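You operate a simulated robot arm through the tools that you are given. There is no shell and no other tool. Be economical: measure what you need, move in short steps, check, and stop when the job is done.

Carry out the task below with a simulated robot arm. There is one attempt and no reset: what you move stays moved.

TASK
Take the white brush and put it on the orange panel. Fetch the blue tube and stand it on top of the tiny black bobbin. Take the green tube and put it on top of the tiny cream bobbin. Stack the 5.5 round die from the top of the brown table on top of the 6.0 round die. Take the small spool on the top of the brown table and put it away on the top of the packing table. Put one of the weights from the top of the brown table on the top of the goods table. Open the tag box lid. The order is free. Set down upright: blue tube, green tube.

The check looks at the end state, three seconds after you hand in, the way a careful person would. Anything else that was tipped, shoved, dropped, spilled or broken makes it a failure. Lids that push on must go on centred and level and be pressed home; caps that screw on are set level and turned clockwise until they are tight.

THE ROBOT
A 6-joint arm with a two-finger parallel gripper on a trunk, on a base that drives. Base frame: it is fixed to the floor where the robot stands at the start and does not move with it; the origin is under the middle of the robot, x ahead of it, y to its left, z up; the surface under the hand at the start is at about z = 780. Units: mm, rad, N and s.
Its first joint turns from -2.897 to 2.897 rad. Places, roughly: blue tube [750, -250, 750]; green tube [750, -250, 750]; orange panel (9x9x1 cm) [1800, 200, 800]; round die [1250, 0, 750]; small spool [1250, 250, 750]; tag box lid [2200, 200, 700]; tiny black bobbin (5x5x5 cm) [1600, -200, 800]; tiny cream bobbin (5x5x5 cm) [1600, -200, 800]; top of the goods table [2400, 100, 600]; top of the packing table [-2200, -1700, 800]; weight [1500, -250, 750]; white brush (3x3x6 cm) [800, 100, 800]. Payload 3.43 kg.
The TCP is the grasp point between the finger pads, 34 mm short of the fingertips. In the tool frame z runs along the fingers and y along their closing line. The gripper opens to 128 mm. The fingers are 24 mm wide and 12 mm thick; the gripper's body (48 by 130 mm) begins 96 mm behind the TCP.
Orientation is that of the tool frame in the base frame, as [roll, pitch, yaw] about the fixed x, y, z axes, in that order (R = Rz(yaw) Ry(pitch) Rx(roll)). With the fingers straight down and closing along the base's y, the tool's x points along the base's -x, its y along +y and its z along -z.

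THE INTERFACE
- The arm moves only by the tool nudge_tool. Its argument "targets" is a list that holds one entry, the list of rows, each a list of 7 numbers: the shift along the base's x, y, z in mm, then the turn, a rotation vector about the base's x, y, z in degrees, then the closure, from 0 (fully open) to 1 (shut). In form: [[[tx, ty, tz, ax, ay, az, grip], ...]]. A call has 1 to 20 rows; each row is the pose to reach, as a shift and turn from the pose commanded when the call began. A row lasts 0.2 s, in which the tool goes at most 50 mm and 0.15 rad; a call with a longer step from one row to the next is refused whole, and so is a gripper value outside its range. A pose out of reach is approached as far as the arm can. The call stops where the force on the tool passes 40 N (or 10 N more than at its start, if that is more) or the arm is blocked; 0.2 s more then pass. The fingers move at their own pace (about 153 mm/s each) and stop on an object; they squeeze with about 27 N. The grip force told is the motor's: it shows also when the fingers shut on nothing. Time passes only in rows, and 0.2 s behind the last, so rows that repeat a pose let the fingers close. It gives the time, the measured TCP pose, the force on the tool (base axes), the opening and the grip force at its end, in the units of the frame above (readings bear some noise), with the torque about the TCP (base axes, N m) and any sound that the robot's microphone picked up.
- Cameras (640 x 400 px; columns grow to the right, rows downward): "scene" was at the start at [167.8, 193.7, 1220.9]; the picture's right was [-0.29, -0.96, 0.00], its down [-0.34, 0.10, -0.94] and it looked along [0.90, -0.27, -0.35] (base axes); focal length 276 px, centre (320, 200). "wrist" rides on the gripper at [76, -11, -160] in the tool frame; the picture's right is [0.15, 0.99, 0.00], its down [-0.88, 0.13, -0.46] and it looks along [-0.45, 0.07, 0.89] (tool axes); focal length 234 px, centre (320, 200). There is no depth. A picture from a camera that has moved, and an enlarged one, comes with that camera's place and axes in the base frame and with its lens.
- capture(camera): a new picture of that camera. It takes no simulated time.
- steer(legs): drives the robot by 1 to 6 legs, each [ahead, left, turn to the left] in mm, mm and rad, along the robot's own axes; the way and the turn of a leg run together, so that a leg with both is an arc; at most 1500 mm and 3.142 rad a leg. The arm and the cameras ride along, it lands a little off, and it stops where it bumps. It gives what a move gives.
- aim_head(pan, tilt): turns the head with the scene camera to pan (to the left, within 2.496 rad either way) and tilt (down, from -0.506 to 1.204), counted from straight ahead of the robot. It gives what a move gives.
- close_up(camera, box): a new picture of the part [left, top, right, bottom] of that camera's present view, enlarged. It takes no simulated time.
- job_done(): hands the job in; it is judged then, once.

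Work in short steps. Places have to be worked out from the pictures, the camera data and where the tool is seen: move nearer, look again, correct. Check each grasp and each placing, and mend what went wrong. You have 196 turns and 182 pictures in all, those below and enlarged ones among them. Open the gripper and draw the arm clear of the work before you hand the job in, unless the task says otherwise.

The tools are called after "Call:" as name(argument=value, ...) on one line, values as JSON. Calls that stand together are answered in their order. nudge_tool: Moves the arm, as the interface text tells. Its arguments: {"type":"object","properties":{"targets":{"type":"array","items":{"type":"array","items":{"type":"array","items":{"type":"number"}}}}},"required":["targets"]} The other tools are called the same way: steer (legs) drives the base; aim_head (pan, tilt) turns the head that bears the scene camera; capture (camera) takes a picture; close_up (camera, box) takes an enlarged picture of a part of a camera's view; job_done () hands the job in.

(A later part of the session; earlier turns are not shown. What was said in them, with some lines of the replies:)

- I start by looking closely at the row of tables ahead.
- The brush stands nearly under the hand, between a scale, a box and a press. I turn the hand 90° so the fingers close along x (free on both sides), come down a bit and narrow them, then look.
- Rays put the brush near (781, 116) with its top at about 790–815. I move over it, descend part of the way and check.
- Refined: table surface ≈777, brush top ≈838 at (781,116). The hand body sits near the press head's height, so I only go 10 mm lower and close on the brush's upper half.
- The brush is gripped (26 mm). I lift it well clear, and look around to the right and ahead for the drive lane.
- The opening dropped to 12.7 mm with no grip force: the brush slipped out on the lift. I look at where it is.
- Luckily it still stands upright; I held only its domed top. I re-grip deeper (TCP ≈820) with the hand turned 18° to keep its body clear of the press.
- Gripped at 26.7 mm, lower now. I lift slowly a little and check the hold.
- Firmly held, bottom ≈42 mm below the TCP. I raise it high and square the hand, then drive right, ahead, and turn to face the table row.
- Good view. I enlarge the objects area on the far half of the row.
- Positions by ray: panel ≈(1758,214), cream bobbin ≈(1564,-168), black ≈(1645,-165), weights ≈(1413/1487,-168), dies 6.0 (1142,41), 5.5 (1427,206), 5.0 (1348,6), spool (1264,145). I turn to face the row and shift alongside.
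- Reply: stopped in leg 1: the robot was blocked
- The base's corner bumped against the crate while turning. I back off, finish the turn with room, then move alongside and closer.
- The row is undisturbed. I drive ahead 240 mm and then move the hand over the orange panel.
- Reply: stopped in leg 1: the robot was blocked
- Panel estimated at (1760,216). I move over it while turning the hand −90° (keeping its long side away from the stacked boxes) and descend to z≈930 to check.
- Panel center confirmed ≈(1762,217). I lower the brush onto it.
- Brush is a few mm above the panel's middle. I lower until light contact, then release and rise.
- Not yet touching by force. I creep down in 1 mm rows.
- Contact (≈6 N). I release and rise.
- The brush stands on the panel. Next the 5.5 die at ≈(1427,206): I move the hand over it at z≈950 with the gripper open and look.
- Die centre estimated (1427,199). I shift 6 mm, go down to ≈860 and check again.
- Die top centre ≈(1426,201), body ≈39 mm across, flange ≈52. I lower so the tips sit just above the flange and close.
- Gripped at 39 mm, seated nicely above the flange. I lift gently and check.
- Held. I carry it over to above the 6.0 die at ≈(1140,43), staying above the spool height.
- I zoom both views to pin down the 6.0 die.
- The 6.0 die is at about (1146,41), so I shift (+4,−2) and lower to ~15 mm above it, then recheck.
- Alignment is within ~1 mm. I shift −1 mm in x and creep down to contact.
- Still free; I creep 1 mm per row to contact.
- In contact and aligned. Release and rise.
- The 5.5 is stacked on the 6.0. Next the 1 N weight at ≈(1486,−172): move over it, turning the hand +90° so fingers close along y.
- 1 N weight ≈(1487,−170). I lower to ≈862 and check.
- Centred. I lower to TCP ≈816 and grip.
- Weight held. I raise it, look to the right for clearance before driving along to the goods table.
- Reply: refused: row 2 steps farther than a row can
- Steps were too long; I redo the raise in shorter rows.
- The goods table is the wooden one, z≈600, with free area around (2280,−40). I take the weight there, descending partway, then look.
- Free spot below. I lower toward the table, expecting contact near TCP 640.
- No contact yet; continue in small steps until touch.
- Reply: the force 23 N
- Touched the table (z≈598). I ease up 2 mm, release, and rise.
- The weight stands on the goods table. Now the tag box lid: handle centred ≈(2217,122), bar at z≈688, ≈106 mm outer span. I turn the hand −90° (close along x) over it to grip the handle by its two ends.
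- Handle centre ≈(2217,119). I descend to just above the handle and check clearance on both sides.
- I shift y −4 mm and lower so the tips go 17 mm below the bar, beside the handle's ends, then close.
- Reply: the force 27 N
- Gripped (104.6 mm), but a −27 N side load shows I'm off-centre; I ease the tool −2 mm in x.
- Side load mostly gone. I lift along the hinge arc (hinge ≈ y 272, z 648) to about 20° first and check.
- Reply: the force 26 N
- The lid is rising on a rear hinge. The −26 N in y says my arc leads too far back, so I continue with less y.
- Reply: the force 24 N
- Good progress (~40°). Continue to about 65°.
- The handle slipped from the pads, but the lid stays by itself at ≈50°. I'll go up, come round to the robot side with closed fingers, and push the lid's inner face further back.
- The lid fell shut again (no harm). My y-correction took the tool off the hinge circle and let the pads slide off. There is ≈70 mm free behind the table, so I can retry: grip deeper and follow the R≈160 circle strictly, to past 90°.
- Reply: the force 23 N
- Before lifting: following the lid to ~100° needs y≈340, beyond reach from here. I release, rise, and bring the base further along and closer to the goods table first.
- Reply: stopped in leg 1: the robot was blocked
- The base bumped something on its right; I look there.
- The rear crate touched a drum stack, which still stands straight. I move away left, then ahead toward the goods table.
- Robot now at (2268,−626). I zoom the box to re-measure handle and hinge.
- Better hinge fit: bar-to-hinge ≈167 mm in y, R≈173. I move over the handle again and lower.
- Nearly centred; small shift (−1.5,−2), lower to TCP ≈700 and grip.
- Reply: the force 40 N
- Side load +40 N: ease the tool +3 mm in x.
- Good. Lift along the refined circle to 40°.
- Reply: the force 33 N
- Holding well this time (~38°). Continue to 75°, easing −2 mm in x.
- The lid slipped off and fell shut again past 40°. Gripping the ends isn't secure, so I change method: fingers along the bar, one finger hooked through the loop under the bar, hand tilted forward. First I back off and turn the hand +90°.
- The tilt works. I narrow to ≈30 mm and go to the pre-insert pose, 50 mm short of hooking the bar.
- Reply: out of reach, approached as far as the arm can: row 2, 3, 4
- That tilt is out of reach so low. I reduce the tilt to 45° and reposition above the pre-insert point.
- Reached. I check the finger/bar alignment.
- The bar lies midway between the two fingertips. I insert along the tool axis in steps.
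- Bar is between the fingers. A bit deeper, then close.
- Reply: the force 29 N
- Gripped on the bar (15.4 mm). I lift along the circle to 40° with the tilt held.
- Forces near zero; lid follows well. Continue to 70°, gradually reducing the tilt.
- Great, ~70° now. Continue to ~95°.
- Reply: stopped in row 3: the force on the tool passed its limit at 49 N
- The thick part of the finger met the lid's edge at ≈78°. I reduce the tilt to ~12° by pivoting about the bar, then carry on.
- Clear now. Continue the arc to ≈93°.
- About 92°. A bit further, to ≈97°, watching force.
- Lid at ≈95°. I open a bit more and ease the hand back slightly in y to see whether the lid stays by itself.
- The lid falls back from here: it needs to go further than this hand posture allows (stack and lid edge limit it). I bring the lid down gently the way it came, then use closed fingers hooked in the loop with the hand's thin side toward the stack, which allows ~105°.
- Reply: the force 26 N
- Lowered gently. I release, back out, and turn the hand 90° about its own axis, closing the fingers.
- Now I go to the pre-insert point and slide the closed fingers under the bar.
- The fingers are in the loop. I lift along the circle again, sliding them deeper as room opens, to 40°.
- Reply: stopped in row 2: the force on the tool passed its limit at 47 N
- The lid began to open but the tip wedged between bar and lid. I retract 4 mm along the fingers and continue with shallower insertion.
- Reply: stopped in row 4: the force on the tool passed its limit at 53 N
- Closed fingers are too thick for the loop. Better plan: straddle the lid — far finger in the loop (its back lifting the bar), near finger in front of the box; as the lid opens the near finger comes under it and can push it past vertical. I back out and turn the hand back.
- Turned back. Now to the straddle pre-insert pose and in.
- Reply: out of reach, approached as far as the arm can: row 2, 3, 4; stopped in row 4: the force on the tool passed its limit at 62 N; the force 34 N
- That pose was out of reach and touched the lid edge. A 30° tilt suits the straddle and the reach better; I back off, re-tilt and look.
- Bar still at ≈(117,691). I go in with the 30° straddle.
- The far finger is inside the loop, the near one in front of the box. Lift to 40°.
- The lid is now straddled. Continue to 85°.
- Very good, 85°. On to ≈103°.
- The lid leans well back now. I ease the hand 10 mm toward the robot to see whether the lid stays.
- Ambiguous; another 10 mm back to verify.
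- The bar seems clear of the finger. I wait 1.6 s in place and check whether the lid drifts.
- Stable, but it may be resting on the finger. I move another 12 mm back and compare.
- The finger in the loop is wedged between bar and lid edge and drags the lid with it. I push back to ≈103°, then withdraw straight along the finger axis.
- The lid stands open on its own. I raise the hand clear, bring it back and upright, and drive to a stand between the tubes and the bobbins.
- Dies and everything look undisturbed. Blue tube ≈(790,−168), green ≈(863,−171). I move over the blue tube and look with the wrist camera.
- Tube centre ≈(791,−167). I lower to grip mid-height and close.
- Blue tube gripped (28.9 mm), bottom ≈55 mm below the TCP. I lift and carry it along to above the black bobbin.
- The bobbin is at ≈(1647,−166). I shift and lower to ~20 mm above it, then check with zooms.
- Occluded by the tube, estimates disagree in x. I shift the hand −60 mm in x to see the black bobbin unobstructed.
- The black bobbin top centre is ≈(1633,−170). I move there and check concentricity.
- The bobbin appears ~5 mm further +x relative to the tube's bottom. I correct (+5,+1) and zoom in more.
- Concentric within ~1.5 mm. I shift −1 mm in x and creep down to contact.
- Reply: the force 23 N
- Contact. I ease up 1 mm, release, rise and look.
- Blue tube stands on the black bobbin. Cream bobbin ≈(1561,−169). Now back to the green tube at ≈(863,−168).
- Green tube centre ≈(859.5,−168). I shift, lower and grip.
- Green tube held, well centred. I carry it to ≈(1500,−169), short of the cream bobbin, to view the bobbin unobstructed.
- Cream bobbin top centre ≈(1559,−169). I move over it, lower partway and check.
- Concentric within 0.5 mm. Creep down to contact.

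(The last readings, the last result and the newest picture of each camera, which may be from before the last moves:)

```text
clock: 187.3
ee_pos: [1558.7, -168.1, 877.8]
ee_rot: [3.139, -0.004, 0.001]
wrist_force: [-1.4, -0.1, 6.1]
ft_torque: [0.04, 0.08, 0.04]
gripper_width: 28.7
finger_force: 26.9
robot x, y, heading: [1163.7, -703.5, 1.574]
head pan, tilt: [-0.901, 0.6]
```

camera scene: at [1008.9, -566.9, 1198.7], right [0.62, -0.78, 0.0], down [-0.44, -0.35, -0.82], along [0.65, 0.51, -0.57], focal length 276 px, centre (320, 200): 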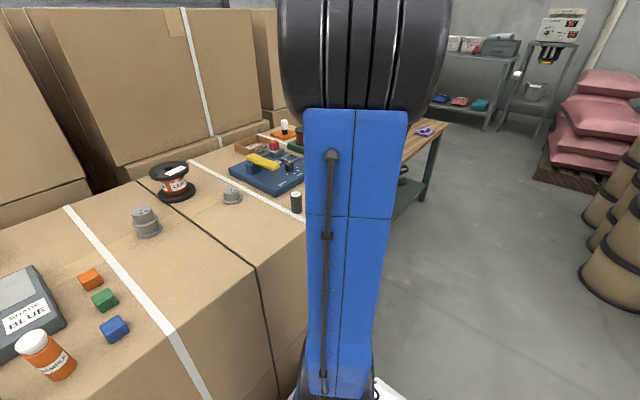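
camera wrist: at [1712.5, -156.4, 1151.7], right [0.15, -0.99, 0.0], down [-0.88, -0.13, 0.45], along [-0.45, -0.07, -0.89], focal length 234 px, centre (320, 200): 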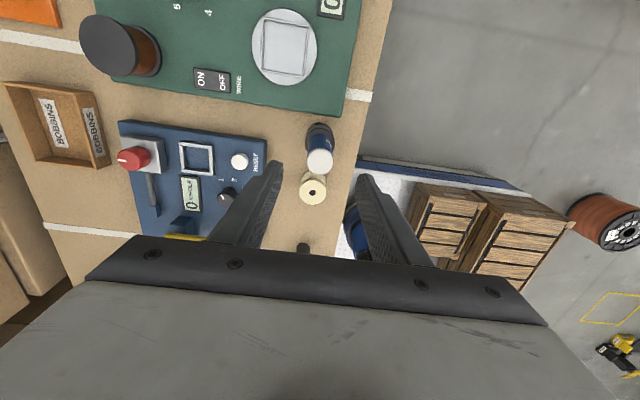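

Light contact (6 N). Release, rise, and look.

Call:
nudge_tool(targets=[[[0, 0, 0, 0, 0, 0, 0.8], [0, 0, 0, 0, 0, 0, 0.6], [0, 0, 0, 0, 0, 0, 0.55], [0, 0, 30, 0, 0, 0, 0.55], [0, 0, 70, 0, 0, 0, 0.55], [0, 0, 115, 0, 0, 0, 0.4], [0, 40, 140, 0, 0, 0, 0.2]]])

Call:
capture(camera="wrist")

```text
clock: 188.9
ee_pos: [1556.8, -129.4, 1017.4]
ee_rot: [3.14, -0.006, 0.002]
wrist_force: [1.0, -0.3, -0.3]
ft_torque: [0.0, -0.05, -0.04]
gripper_width: 102.5
finger_force: 0.1
robot x, y, heading: [1158.8, -701.1, 1.571]
head pan, tilt: [-0.901, 0.6]
```

```text
46 pictures are left
camera wrist: at [1632.8, -117.4, 1178.9], right [0.15, -0.99, 0.0], down [-0.88, -0.13, 0.45], along [-0.45, -0.07, -0.89], focal length 234 px, centre (320, 200)
```

wrist: 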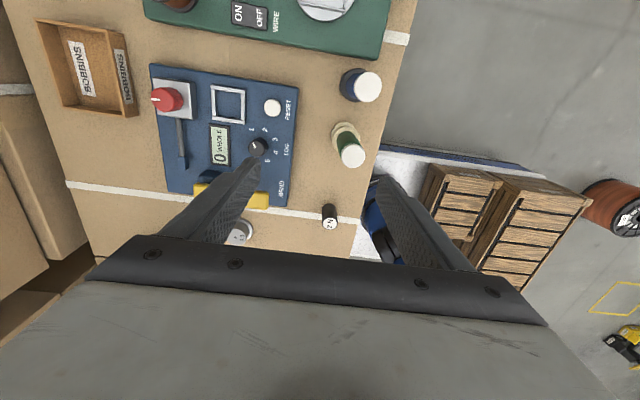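

Both tubes stand upright on their bobbins. Now the 1.5 mm spool at ≈(1264,145): I go above it, fully open, and look.

Call:
nudge_tool(targets=[[[-33, 31, 0, 0, 0, 0, 0.1], [-66, 62, 0, 0, 0, 0, 0], [-99, 93, 0, 0, 0, 0, 0], [-132, 124, 0, 0, 0, 0, 0], [-165, 155, 0, 0, 0, 0, 0], [-198, 186, 0, 0, 0, 0, 0], [-231, 217, 0, 0, 0, 0, 0], [-264, 248, 0, 0, 0, 0, 0], [-293, 274, 0, 0, 0, 0, 0]]])

Call:
capture(camera="wrist")

Call:
aim_head(pan=-0.1, tilt=0.6)

Call:
capture(camera="scene")

```text
clock: 190.9
ee_pos: [1265.9, 145.1, 1018.4]
ee_rot: [3.141, -0.005, 0.0]
wrist_force: [-0.6, -0.6, 1.2]
ft_torque: [0.06, 0.01, 0.01]
gripper_width: 127.9
finger_force: 0.2
robot x, y, heading: [1161.0, -700.4, 1.572]
head pan, tilt: [-0.901, 0.6]
```

```text
45 pictures are left
camera wrist: at [1340.9, 157.0, 1179.3], right [0.15, -0.99, 0.0], down [-0.88, -0.13, 0.45], along [-0.45, -0.07, -0.89], focal length 234 px, centre (320, 200)
```

wrist: 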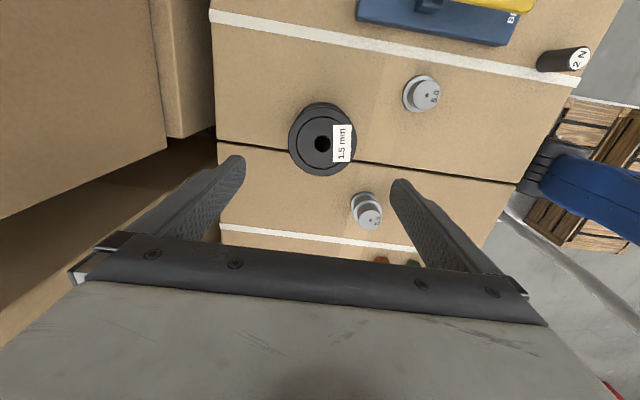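

```text
clock: 192.1
ee_pos: [1264.7, 143.7, 1017.9]
ee_rot: [3.139, -0.005, 0.002]
wrist_force: [0.9, 0.9, -0.3]
ft_torque: [0.01, -0.03, 0.01]
gripper_width: 128.0
finger_force: 0.0
robot x, y, heading: [1160.6, -698.5, 1.577]
head pan, tilt: [-0.099, 0.6]
```

```text
44 pictures are left
camera scene: at [948.4, -534.0, 1198.8], right [1.0, -0.1, 0.0], down [-0.06, -0.56, -0.83], along [0.08, 0.82, -0.57], focal length 276 px, centre (320, 200)
```

scene: 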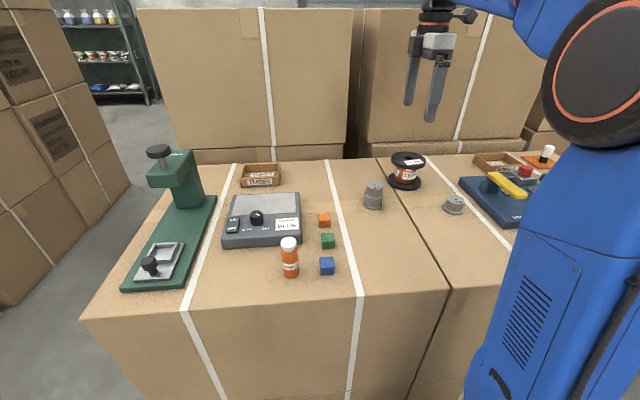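

Spool centre ≈(1264.5,142), flange ≈95 mm. I lower to just above it and check the finger clearance.

Call:
nudge_tool(targets=[[[0, -2.5, -45, 0, 0, 0, 0], [0, -2.5, -90, 0, 0, 0, 0], [0, -2.5, -118, 0, 0, 0, 0]]])

Call:
capture(camera="wrist")

Call:
close_up(camera="scene", box=[340, 100, 480, 220])

```text
clock: 192.9
ee_pos: [1264.6, 142.0, 899.2]
ee_rot: [3.14, -0.006, 0.001]
wrist_force: [-0.4, -0.7, -0.5]
ft_torque: [0.0, -0.01, 0.0]
gripper_width: 128.0
finger_force: 0.0
robot x, y, heading: [1160.1, -700.0, 1.574]
head pan, tilt: [-0.099, 0.6]
```

```text
43 pictures are left
camera wrist: at [1340.4, 155.0, 1060.6], right [0.15, -0.99, 0.0], down [-0.88, -0.13, 0.45], along [-0.45, -0.07, -0.89], focal length 234 px, centre (320, 200)
```

wrist: 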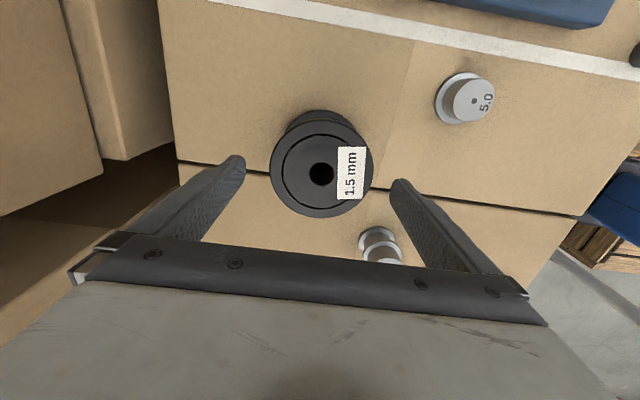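

```text
3.33 times, centred on (410, 160) of scene
camera zoom: at [948.3, -534.1, 1198.8], right [1.0, -0.1, 0.0], down [-0.06, -0.56, -0.83], along [0.08, 0.82, -0.56], focal length 920 px, centre (20, 333)
```

zoom: 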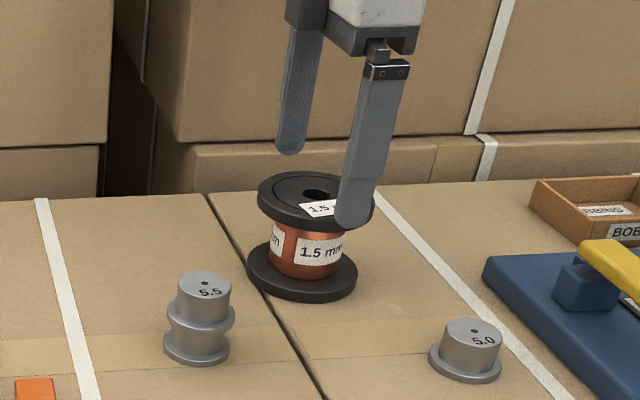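

Well centred. I lower over both flanges and close.

Call:
nudge_tool(targets=[[[1, 0, -30, 0, 0, 0, 0], [1, 0, -60, 0, 0, 0, 0], [1, 0, -80, 0, 0, 0, 0], [1, 0, -80, 0, 0, 0, 0.2], [1, 0, -80, 0, 0, 0, 0.6], [1, 0, -80, 0, 0, 0, 1]]])

Call:
nudge_tool(targets=[[[0, 0, 10, 0, 0, 0, 1], [0, 0, 25, 0, 0, 0, 1], [0, 0, 50, 0, 0, 0, 1]]])

Call:
close_up(camera="scene", box=[340, 100, 480, 220])

```text
clock: 194.3
ee_pos: [1265.8, 143.1, 818.5]
ee_rot: [3.138, -0.006, 0.001]
wrist_force: [-0.1, -2.1, 0.2]
ft_torque: [0.14, -0.02, -0.01]
gripper_width: 93.7
finger_force: 27.0
robot x, y, heading: [1161.7, -701.9, 1.569]
head pan, tilt: [-0.099, 0.6]
```

```text
clock: 195.1
ee_pos: [1267.2, 142.1, 869.8]
ee_rot: [3.139, -0.005, 0.001]
wrist_force: [-0.3, 0.2, -6.3]
ft_torque: [-0.03, 0.01, 0.01]
gripper_width: 93.5
finger_force: 26.9
robot x, y, heading: [1161.7, -699.8, 1.571]
head pan, tilt: [-0.099, 0.6]
```

```text
3.33 times, centred on (410, 160) of scene
camera zoom: at [948.4, -533.7, 1198.7], right [1.0, -0.1, 0.0], down [-0.06, -0.56, -0.82], along [0.08, 0.82, -0.57], focal length 920 px, centre (20, 333)
```

zoom: 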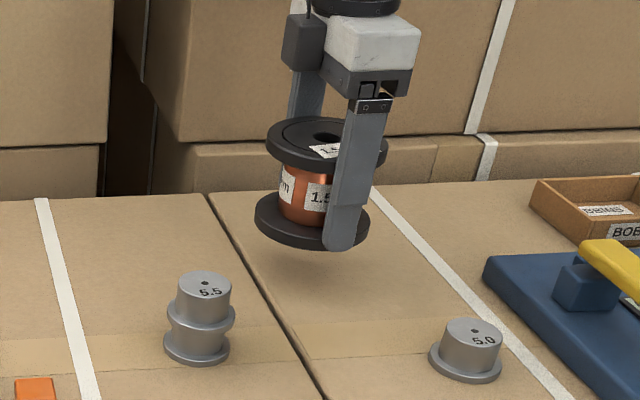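

Spool held (weight ≈6 N), bottom ≈42 mm below the TCP. I raise and draw it in, then back off, turn and drive toward the packing table.

Call:
nudge_tool(targets=[[[0, 0, 45, 0, 0, 0, 1], [0, 0, 90, 0, 0, 0, 1], [0, 0, 135, 0, 0, 0, 1], [0, -20, 175, 0, 0, 0, 1], [0, -65, 190, 0, 0, 0, 1], [0, -110, 190, 0, 0, 0, 1], [0, -155, 190, 0, 0, 0, 1], [0, -200, 190, 0, 0, 0, 1], [0, -245, 190, 0, 0, 0, 1]]])

Call:
steer(legs=[[-750, 0, 0], [0, 0, 1.571], [1500, 0, 0], [250, 200, 0]])

Call:
aim_head(pan=0.0, tilt=0.45)

Call:
capture(camera="scene")

```text
clock: 197.1
ee_pos: [1267.2, -103.6, 1058.2]
ee_rot: [3.139, -0.005, 0.003]
wrist_force: [-0.3, 1.5, -8.4]
ft_torque: [-0.09, -0.01, 0.03]
gripper_width: 93.6
finger_force: 26.8
robot x, y, heading: [1160.8, -705.8, 1.576]
head pan, tilt: [-0.099, 0.6]
```

```text
clock: 199.9
ee_pos: [1267.5, -619.1, 1057.7]
ee_rot: [3.138, -0.006, 0.002]
wrist_force: [0.3, -0.2, -6.7]
ft_torque: [0.03, -0.04, 0.0]
gripper_width: 93.6
finger_force: 27.6
robot x, y, heading: [1161.2, -1216.6, 1.573]
head pan, tilt: [-0.099, 0.6]
stopped in leg 1: the robot was blocked; the commanded pose is now the measured one
```

```text
clock: 200.7
ee_pos: [1268.8, -619.3, 1057.6]
ee_rot: [3.136, -0.004, 0.0]
wrist_force: [-0.3, -0.3, -6.7]
ft_torque: [-0.01, -0.02, 0.01]
gripper_width: 94.0
finger_force: 26.7
robot x, y, heading: [1163.8, -1216.5, 1.575]
head pan, tilt: [0.0, 0.45]
```

```text
40 pictures are left
camera scene: at [940.6, -1045.9, 1212.2], right [1.0, 0.0, 0.0], down [0.0, -0.44, -0.9], along [0.0, 0.9, -0.44], focal length 276 px, centre (320, 200)
```

scene: 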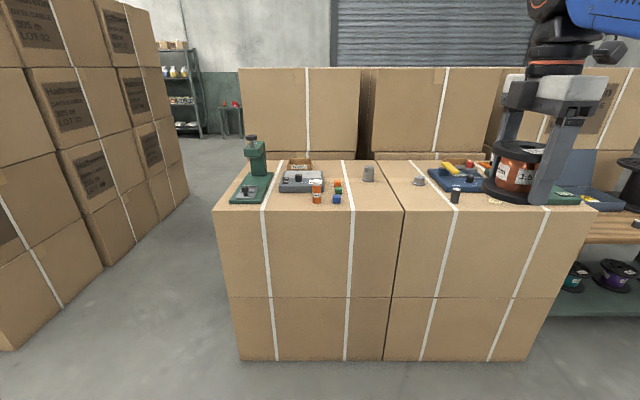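

Backing was blocked; likely the copper spool on the floor behind. I look back right.

Call:
aim_head(pan=-2.49, tilt=0.7)

Call:
capture(camera="scene")

Call:
aim_head(pan=2.3, tilt=0.4)

Call:
capture(camera="scene")

```text
clock: 202.9
ee_pos: [1268.5, -620.2, 1058.8]
ee_rot: [3.138, -0.006, 0.0]
wrist_force: [-0.1, -0.5, -6.3]
ft_torque: [-0.01, 0.0, 0.0]
gripper_width: 94.0
finger_force: 26.8
robot x, y, heading: [1164.8, -1219.8, 1.569]
head pan, tilt: [-2.491, 0.7]
```

```text
39 pictures are left
camera scene: at [992.2, -1205.3, 1190.1], right [-0.79, -0.61, 0.0], down [-0.39, 0.51, -0.77], along [0.46, -0.61, -0.64], focal length 276 px, centre (320, 200)
```

scene: 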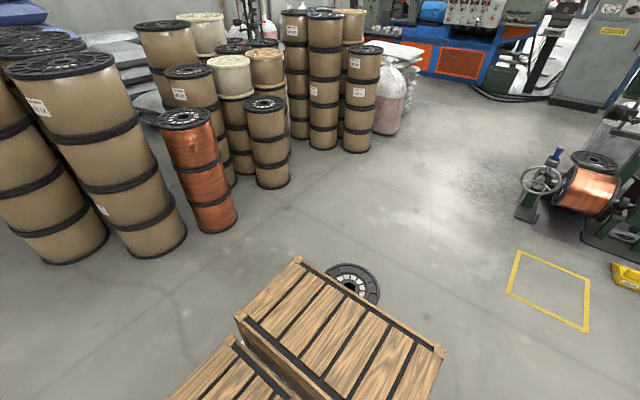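

```text
clock: 206.7
ee_pos: [1268.2, -619.8, 1058.5]
ee_rot: [3.137, -0.004, -0.001]
wrist_force: [0.0, -0.5, -6.4]
ft_torque: [0.0, 0.01, 0.0]
gripper_width: 93.9
finger_force: 26.9
robot x, y, heading: [1163.0, -1217.2, 1.576]
head pan, tilt: [2.3, 0.4]
```

```text
38 pictures are left
camera scene: at [871.6, -1199.6, 1217.0], right [-0.67, 0.74, 0.0], down [0.29, 0.26, -0.92], along [-0.69, -0.61, -0.39], focal length 276 px, centre (320, 200)
```

scene: 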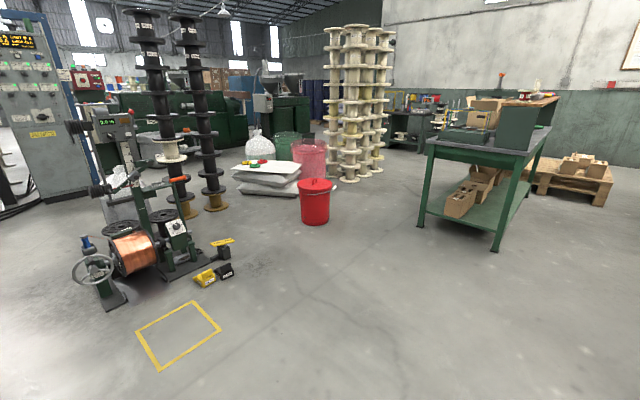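

The copper spool still stands upright; I move off it, go sideways, then turn and drive to the packing table's near end.

Call:
steer(legs=[[70, 0, 0], [0, 700, 0], [0, 0, 1.568], [900, 0, 0], [0, 530, 0]])

Call:
aim_head(pan=-0.15, tilt=0.45)

Call:
capture(camera="scene")

```text
clock: 221.9
ee_pos: [-1041.1, -1552.2, 1059.0]
ee_rot: [3.138, -0.005, 1.561]
wrist_force: [-0.1, 0.4, -6.5]
ft_torque: [0.0, 0.02, -0.01]
gripper_width: 93.6
finger_force: 27.0
robot x, y, heading: [-443.6, -1664.7, 3.135]
head pan, tilt: [2.3, 0.4]
```

```text
clock: 224.2
ee_pos: [-1040.2, -1552.6, 1058.7]
ee_rot: [3.139, -0.004, 1.562]
wrist_force: [0.4, -0.2, -6.4]
ft_torque: [0.03, -0.01, 0.03]
gripper_width: 93.8
finger_force: 27.0
robot x, y, heading: [-440.8, -1666.6, 3.127]
head pan, tilt: [-0.15, 0.45]
```

```text
37 pictures are left
camera scene: at [-617.3, -1868.8, 1212.3], right [0.16, 0.99, 0.0], down [0.43, -0.07, -0.9], along [-0.89, 0.14, -0.44], focal length 276 px, centre (320, 200)
```

scene: 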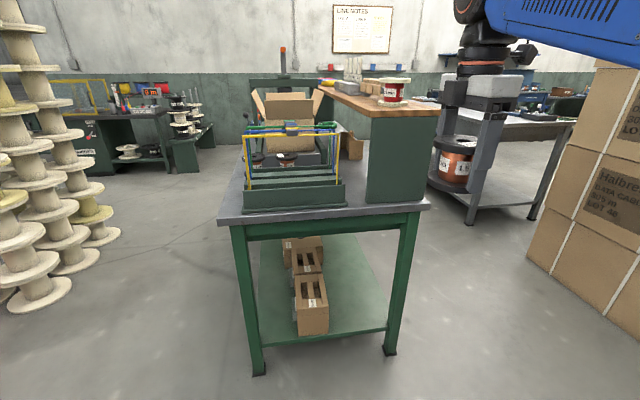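

I zoom in on the packing table's top to find free space.

Call:
close_up(camera="scene", box=[200, 70, 440, 220])

```text
2.67 times, centred on (320, 145) of scene
camera zoom: at [-617.3, -1868.8, 1212.3], right [0.16, 0.99, 0.0], down [0.43, -0.07, -0.9], along [-0.89, 0.14, -0.44], focal length 736 px, centre (320, 347)
```

zoom: 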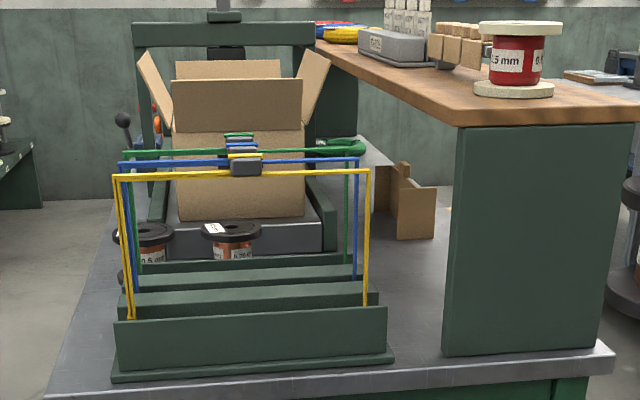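

The near end is crowded (rack, shelf). I sidestep to see along the table's other long side.

Call:
steer(legs=[[0, 550, 0]])

Call:
aim_head(pan=-0.35, tilt=0.3)

Call:
close_up(camera="scene", box=[80, 60, 560, 360])

```text
clock: 227.3
ee_pos: [-1046.0, -2096.2, 1058.7]
ee_rot: [3.139, -0.005, 1.558]
wrist_force: [-0.9, 0.5, -6.2]
ft_torque: [0.0, 0.03, 0.0]
gripper_width: 93.6
finger_force: 27.1
robot x, y, heading: [-447.1, -2216.2, 3.131]
head pan, tilt: [-0.15, 0.45]
```

```text
clock: 228.1
ee_pos: [-1045.6, -2095.4, 1058.0]
ee_rot: [3.139, -0.003, 1.56]
wrist_force: [1.2, 0.0, -7.1]
ft_torque: [0.03, 0.02, 0.02]
gripper_width: 93.8
finger_force: 26.8
robot x, y, heading: [-450.5, -2212.7, 3.131]
head pan, tilt: [-0.351, 0.3]
```

```text
1.33 times, centred on (320, 210) of scene
camera zoom: at [-620.5, -2396.0, 1226.2], right [0.35, 0.93, 0.0], down [0.28, -0.11, -0.96], along [-0.89, 0.34, -0.3], focal length 368 px, centre (320, 187)
```

zoom: 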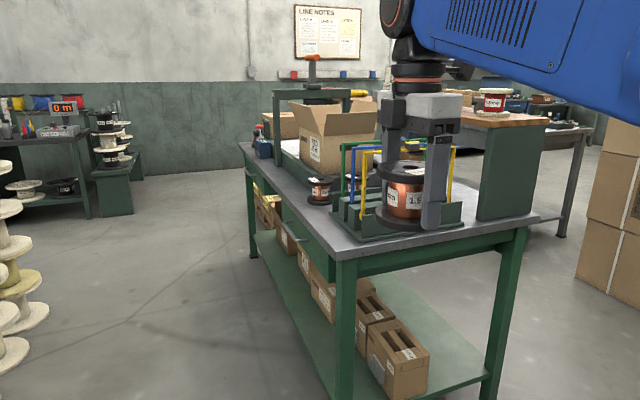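

There is a free strip beyond the small spool near (−1950,−1970). To get alongside I must pass the red bucket; I look left to measure it.

Call:
aim_head(pan=0.9, tilt=0.6)

Call:
capture(camera="scene")

```text
clock: 229.5
ee_pos: [-1045.2, -2095.9, 1057.7]
ee_rot: [3.138, -0.006, 1.559]
wrist_force: [-0.1, -0.5, -6.5]
ft_torque: [-0.04, -0.03, -0.01]
gripper_width: 93.7
finger_force: 26.2
robot x, y, heading: [-448.7, -2211.7, 3.126]
head pan, tilt: [0.901, 0.6]
```

```text
34 pictures are left
camera scene: at [-589.0, -2497.7, 1198.8], right [-0.78, 0.63, 0.0], down [0.36, 0.44, -0.83], along [-0.52, -0.64, -0.56], focal length 276 px, centre (320, 200)
```

scene: 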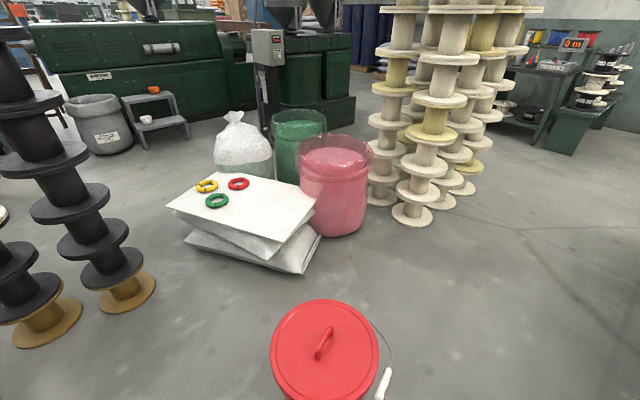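

Corridor between table edge (≈−2060) and bucket (≈−2665) is ≈600 mm for my 540 mm width. I centre at y≈−2362, trim the heading and advance in stages.

Call:
steer(legs=[[0, 148, 0.013], [350, 0, 0]])

Call:
aim_head(pan=-0.7, tilt=0.7)

Call:
capture(camera="scene")

```text
clock: 232.7
ee_pos: [-1397.4, -2254.1, 1058.5]
ee_rot: [3.137, -0.004, 1.574]
wrist_force: [-0.1, -0.4, -6.5]
ft_torque: [0.02, -0.02, 0.0]
gripper_width: 93.8
finger_force: 26.8
robot x, y, heading: [-798.6, -2360.4, -3.139]
head pan, tilt: [0.901, 0.6]
```

```text
clock: 234.4
ee_pos: [-1398.5, -2254.8, 1057.9]
ee_rot: [3.139, -0.006, 1.575]
wrist_force: [-0.1, -0.8, -6.7]
ft_torque: [-0.01, -0.02, 0.0]
gripper_width: 93.9
finger_force: 26.8
robot x, y, heading: [-796.0, -2358.7, -3.14]
head pan, tilt: [-0.7, 0.7]
```

```text
33 pictures are left
camera scene: at [-945.0, -2524.0, 1190.1], right [0.64, 0.77, 0.0], down [0.49, -0.41, -0.76], along [-0.59, 0.49, -0.64], focal length 276 px, centre (320, 200)
```

scene: 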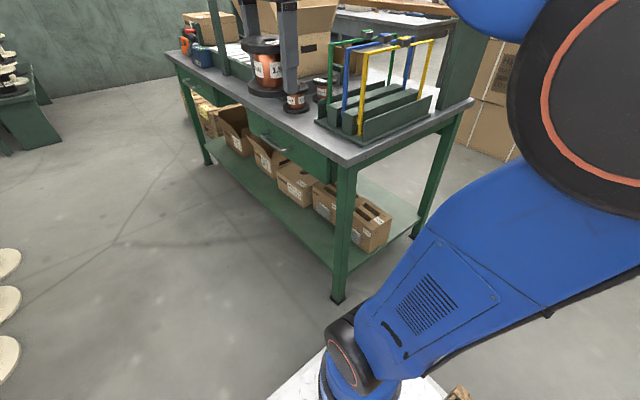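

Heading is now true and clearances are fine. I advance 900 mm along the table and look.

Call:
steer(legs=[[900, 0, 0]])

Call:
aim_head(pan=-1.2, tilt=0.7)

Call:
capture(camera="scene")

```text
clock: 239.1
ee_pos: [-2300.5, -2264.5, 1059.0]
ee_rot: [3.138, -0.006, 1.58]
wrist_force: [0.2, -1.1, -6.8]
ft_torque: [-0.03, 0.03, -0.01]
gripper_width: 93.7
finger_force: 26.7
robot x, y, heading: [-1698.9, -2365.0, -3.135]
head pan, tilt: [-0.7, 0.7]
```

```text
clock: 240.1
ee_pos: [-2300.1, -2265.7, 1057.4]
ee_rot: [3.138, -0.005, 1.582]
wrist_force: [0.5, -0.2, -6.3]
ft_torque: [-0.01, -0.01, -0.05]
gripper_width: 93.9
finger_force: 27.4
robot x, y, heading: [-1701.7, -2364.4, -3.131]
head pan, tilt: [-1.201, 0.7]
```

```text
32 pictures are left
camera scene: at [-1811.7, -2506.9, 1190.1], right [0.93, 0.37, 0.0], down [0.24, -0.6, -0.76], along [-0.29, 0.71, -0.64], focal length 276 px, centre (320, 200)
```

scene: 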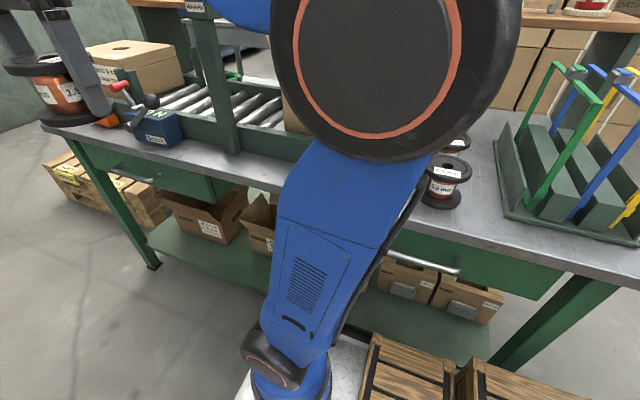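

The arm hides the middle of the table. I raise the spool and swing it over the strip right of the conveyor to look down with the wrist camera.

Call:
nudge_tool(targets=[[[0, 0, 45, 0, 0, 0, 1], [0, 0, 80, 0, 0, 0, 1], [38, 27, 80, 0, 0, 0, 1], [76, 54, 80, 0, 0, 0, 1], [114, 81, 80, 0, 0, 0, 1], [152, 108, 80, 0, 0, 0, 1], [190, 135, 80, 0, 0, 0, 1], [228, 162, 80, 0, 0, 0, 1], [266, 189, 80, 0, 0, 0, 1], [304, 216, 80, 0, 0, 0, 1], [342, 243, 80, 0, 0, 0, 1]]])

Call:
capture(camera="wrist")

Call:
aim_head(pan=-1.5, tilt=0.8)

Call:
capture(camera="scene")

```text
clock: 242.5
ee_pos: [-2008.4, -2037.7, 1138.1]
ee_rot: [3.138, -0.005, 1.579]
wrist_force: [-0.1, 0.6, -6.7]
ft_torque: [-0.01, -0.01, -0.02]
gripper_width: 93.6
finger_force: 27.1
out of reach, approached as far as the arm can: row 10, 11
robot x, y, heading: [-1699.3, -2366.4, -3.13]
head pan, tilt: [-1.201, 0.7]
```

```text
31 pictures are left
camera wrist: at [-2019.2, -1961.5, 1299.5], right [0.99, 0.15, 0.01], down [0.14, -0.88, 0.45], along [0.07, -0.45, -0.89], focal length 234 px, centre (320, 200)
```

wrist: 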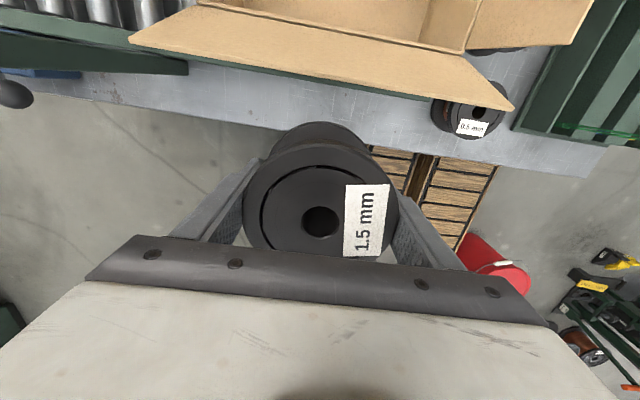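

```text
clock: 243.3
ee_pos: [-2006.4, -2037.6, 1138.4]
ee_rot: [3.138, -0.005, 1.579]
wrist_force: [0.7, -0.3, -7.1]
ft_torque: [-0.01, 0.0, 0.0]
gripper_width: 93.8
finger_force: 27.5
robot x, y, heading: [-1703.1, -2364.9, -3.13]
head pan, tilt: [-1.499, 0.799]
```

```text
30 pictures are left
camera scene: at [-1786.7, -2505.2, 1181.9], right [1.0, 0.08, 0.0], down [0.06, -0.71, -0.7], along [-0.06, 0.69, -0.72], focal length 276 px, centre (320, 200)
```

scene: 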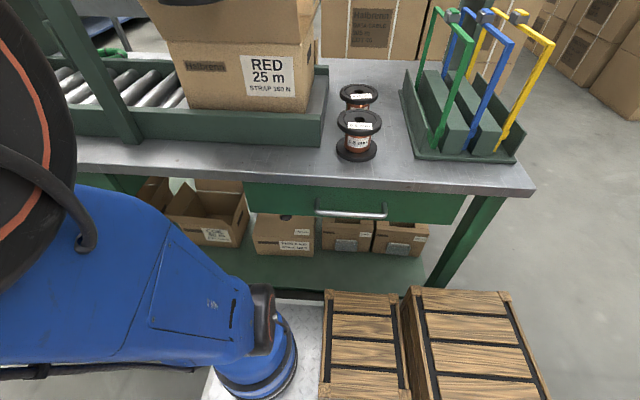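

The strip in front of the conveyor (between rail and table edge) looks about 120 mm wide, enough for the 94 mm spool. I zoom to measure precisely.

Call:
close_up(camera="scene", box=[80, 90, 400, 210])

Call:
close_up(camera="wrist", box=[0, 20, 320, 220])

```text
2.00 times, centred on (240, 150) of scene
camera zoom: at [-1786.7, -2505.2, 1181.9], right [1.0, 0.08, 0.0], down [0.06, -0.71, -0.7], along [-0.06, 0.69, -0.72], focal length 552 px, centre (480, 300)
```

zoom: 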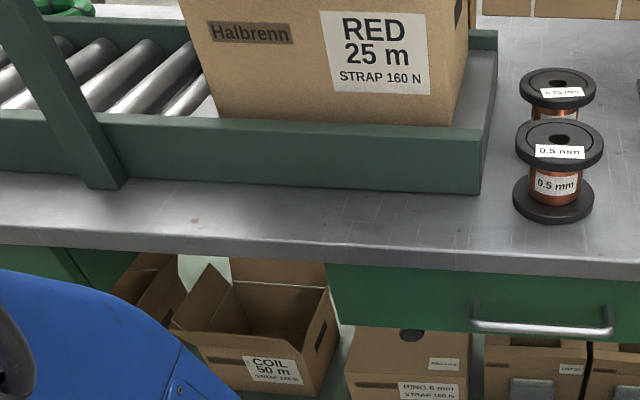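

```text
2.00 times, centred on (160, 120) of wrist
camera zoom: at [-2019.5, -1961.5, 1299.4], right [0.99, 0.15, 0.01], down [0.14, -0.88, 0.45], along [0.07, -0.45, -0.89], focal length 468 px, centre (640, 360)
```

zoom: 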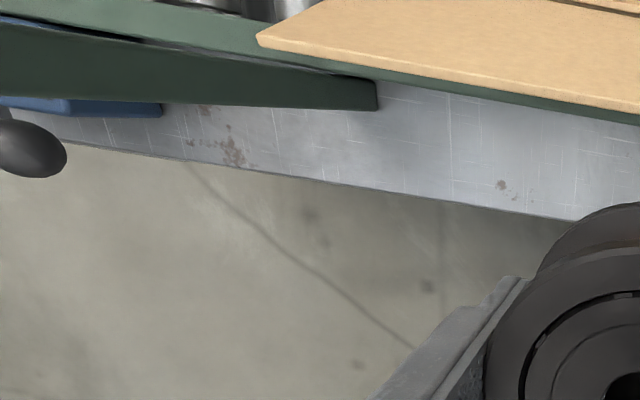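

Edge ≈−2066, rail ≈−1953, so target centre y≈−2010. But the camera bracket side would meet the box flap, so I first back off and turn the hand 180° to put the camera on the robot side.

Call:
nudge_tool(targets=[[[0, -40, 0, 0, 0, 0, 1], [0, -80, 0, 0, 0, -8, 1], [0, -80, 0, 0, 0, -16, 1], [0, -80, 0, 0, 0, -24, 1], [0, -80, 0, 0, 0, -32, 1], [0, -80, 0, 0, 0, -40, 1], [0, -80, 0, 0, 0, -48, 1], [0, -80, 0, 0, 0, -56, 1], [0, -80, 0, 0, 0, -64, 1], [0, -80, 0, 0, 0, -72, 1], [0, -80, 0, 0, 0, -80, 1], [0, -80, 0, 0, 0, -88, 1], [0, -80, 0, 0, 0, -90, 1]]])

Call:
nudge_tool(targets=[[[0, 0, 0, 0, 0, -8, 1], [0, 0, 0, 0, 0, -16, 1], [0, 0, 0, 0, 0, -24, 1], [0, 0, 0, 0, 0, -32, 1], [0, 0, 0, 0, 0, -40, 1], [0, 0, 0, 0, 0, -48, 1], [0, 0, 0, 0, 0, -56, 1], [0, 0, 0, 0, 0, -64, 1], [0, 0, 0, 0, 0, -72, 1], [0, 0, 0, 0, 0, -80, 1], [0, 0, 0, 0, 0, -88, 1], [0, 0, 0, 0, 0, -90.4, 1]]])

Call:
capture(camera="wrist")

```text
clock: 246.1
ee_pos: [-2007.8, -2110.0, 1122.6]
ee_rot: [-3.139, -0.006, 0.009]
wrist_force: [0.0, 0.0, -6.2]
ft_torque: [-0.04, 0.01, 0.01]
gripper_width: 94.0
finger_force: 27.9
out of reach, approached as far as the arm can: row 2, 3, 4, 5, 6, 7, 8, 9, 10, 11, 12, 13
robot x, y, heading: [-1699.5, -2366.0, -3.129]
head pan, tilt: [-1.499, 0.799]
```

```text
clock: 248.7
ee_pos: [-2007.5, -2110.1, 1121.5]
ee_rot: [3.137, -0.004, -1.569]
wrist_force: [-0.7, 0.0, -6.6]
ft_torque: [0.02, -0.04, 0.0]
gripper_width: 94.0
finger_force: 27.0
robot x, y, heading: [-1698.7, -2366.3, -3.127]
head pan, tilt: [-1.499, 0.799]
```

```text
27 pictures are left
camera wrist: at [-1995.8, -2184.0, 1282.6], right [-0.99, -0.15, 0.0], down [-0.13, 0.88, 0.45], along [-0.07, 0.45, -0.89], focal length 234 px, centre (320, 200)
```

wrist: 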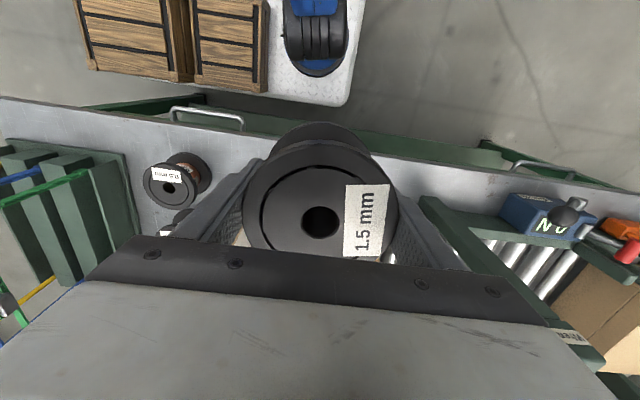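

Turned. I descend just outside the table edge to ≈870, then slide in over the strip, and check.

Call:
nudge_tool(targets=[[[0, 8, -45, 0, 0, 0, 1], [0, 16, -90, 0, 0, 0, 1], [0, 24, -135, 0, 0, 0, 1], [0, 32, -180, 0, 0, 0, 1], [0, 40, -225, 0, 0, 0, 1], [0, 60, -246, 0, 0, 0, 1], [0, 80, -246, 0, 0, 0, 1], [0, 94, -246, 0, 0, 0, 1]]])

Call:
capture(camera="wrist")

Call:
capture(camera="scene")

```text
clock: 250.5
ee_pos: [-2008.5, -2016.2, 877.6]
ee_rot: [3.137, -0.006, -1.565]
wrist_force: [-0.3, -1.1, -6.4]
ft_torque: [0.0, -0.01, -0.01]
gripper_width: 93.8
finger_force: 27.0
robot x, y, heading: [-1699.7, -2366.7, -3.13]
head pan, tilt: [-1.499, 0.799]
```

```text
26 pictures are left
camera wrist: at [-1995.4, -2089.1, 1037.8], right [-0.99, -0.15, 0.0], down [-0.13, 0.88, 0.45], along [-0.07, 0.45, -0.89], focal length 234 px, centre (320, 200)
```

wrist: 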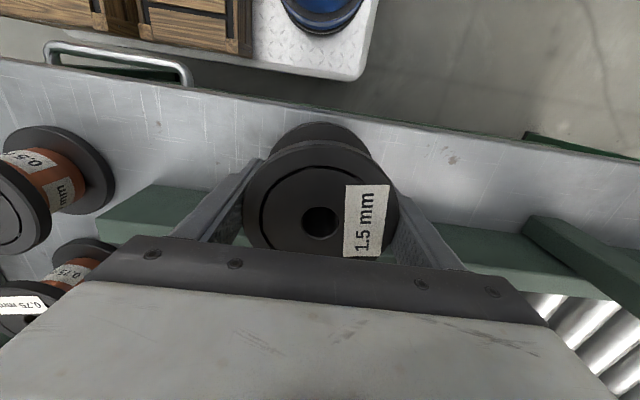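

```text
25 pictures are left
camera scene: at [-1786.5, -2505.4, 1181.9], right [1.0, 0.08, 0.0], down [0.06, -0.71, -0.7], along [-0.06, 0.69, -0.72], focal length 276 px, centre (320, 200)
```

scene: 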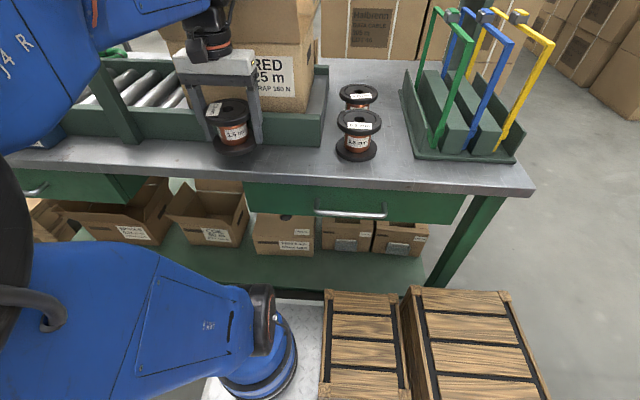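

The spool sits between edge (≈7 mm margin) and rail (≈12 mm). I shift +2 mm and lower to contact.

Call:
nudge_tool(targets=[[[0, 2, -15, 0, 0, 0, 1], [0, 2, -26, 0, 0, 0, 1], [0, 2, -30, 0, 0, 0, 1], [0, 2, -33, 0, 0, 0, 1]]])

Call:
close_up(camera="scene", box=[150, 80, 310, 200])

```text
clock: 251.5
ee_pos: [-2007.3, -2014.0, 843.5]
ee_rot: [3.137, -0.005, -1.568]
wrist_force: [-0.3, 0.8, -6.1]
ft_torque: [0.0, 0.0, -0.02]
gripper_width: 93.7
finger_force: 26.8
robot x, y, heading: [-1699.5, -2363.3, -3.125]
head pan, tilt: [-1.499, 0.799]
```

```text
3.33 times, centred on (230, 140) of scene
camera zoom: at [-1786.6, -2505.2, 1181.9], right [1.0, 0.08, 0.0], down [0.06, -0.71, -0.7], along [-0.06, 0.69, -0.72], focal length 920 px, centre (620, 400)
```

zoom: 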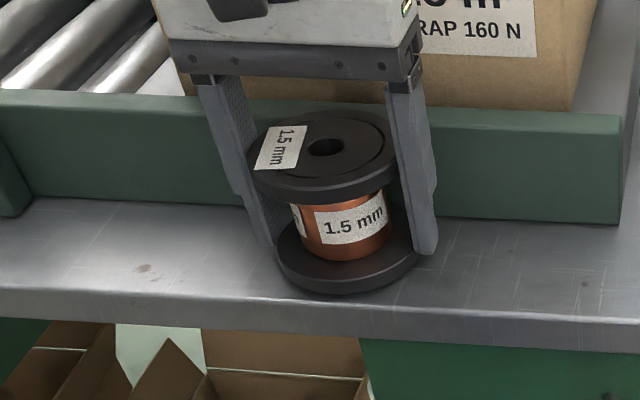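

Balanced between edge and rail. Creep to contact.

Call:
nudge_tool(targets=[[[0, 0, -2, 0, 0, 0, 1], [0, 0, -3.5, 0, 0, 0, 1], [0, 0, -5, 0, 0, 0, 1]]])

```text
clock: 252.3
ee_pos: [-2009.2, -2014.0, 838.3]
ee_rot: [3.138, -0.005, -1.567]
wrist_force: [-1.7, -2.5, 16.6]
ft_torque: [-0.66, -0.83, -0.19]
gripper_width: 93.6
finger_force: 27.7
robot x, y, heading: [-1701.6, -2365.3, -3.128]
head pan, tilt: [-1.499, 0.799]
```

Contact. Ease 1 mm, open, and rise straight up.

Call:
nudge_tool(targets=[[[0, 0, 1, 0, 0, 0, 1], [0, 0, 1, 0, 0, 0, 0.2], [0, 0, 1, 0, 0, 0, 0.05], [0, 0, 1, 0, 0, 0, 0], [0, 0, 30, 0, 0, 0, 0], [0, 0, 70, 0, 0, 0, 0], [0, -10, 115, 0, 0, 0, 0], [0, -30, 155, 0, 0, 0, 0], [0, -60, 190, 0, 0, 0, 0], [0, -90, 220, 0, 0, 0, 0]]])

Call:
close_up(camera="scene", box=[150, 80, 310, 200])

```text
clock: 254.5
ee_pos: [-2008.9, -2104.6, 1057.4]
ee_rot: [3.138, -0.008, -1.565]
wrist_force: [0.1, -0.1, -0.2]
ft_torque: [-0.03, 0.03, 0.0]
gripper_width: 127.9
finger_force: 0.1
robot x, y, heading: [-1702.8, -2364.0, -3.128]
head pan, tilt: [-1.499, 0.799]
```

```text
3.33 times, centred on (230, 140) of scene
camera zoom: at [-1786.6, -2505.1, 1181.9], right [1.0, 0.08, 0.0], down [0.06, -0.71, -0.7], along [-0.06, 0.69, -0.72], focal length 920 px, centre (620, 400)
```

zoom: 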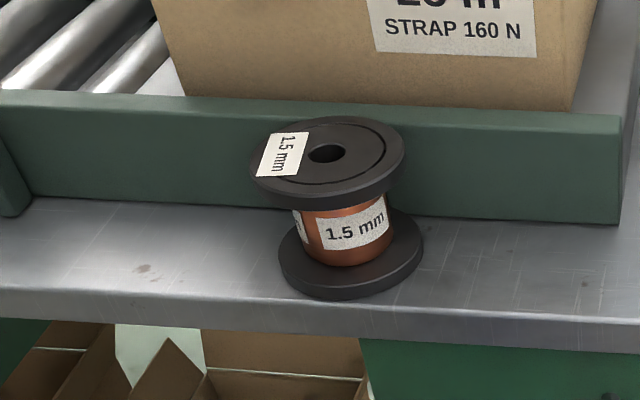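

All seven items were placed and checked by picture. The spool stands on the packing table, the gripper is open and the arm is clear, so I hand the job in.

Call:
job_done()

```text
The job is handed in.
```

I finished all seven tasks and handed the job in; the base made several light bumps along the way.

- **Placed and checked by picture:**
  - The brush is on the orange panel.
  - The blue tube stands on the black bobbin and the green tube on the cream one.
  - The 5.5 die sits on the 6.0 die.
  - The 1 N weight is on the goods table.
  - The spool is on the packing table.
- **Tag box lid:** it fell shut a few times before I got it past vertical. It then stood open on its own and still looked open from across the room later.
- **Bumps:** while driving, the base touched the crates, a drum stack and the copper spool on the floor. Everything still looked upright, but I can't rule out a small shift.
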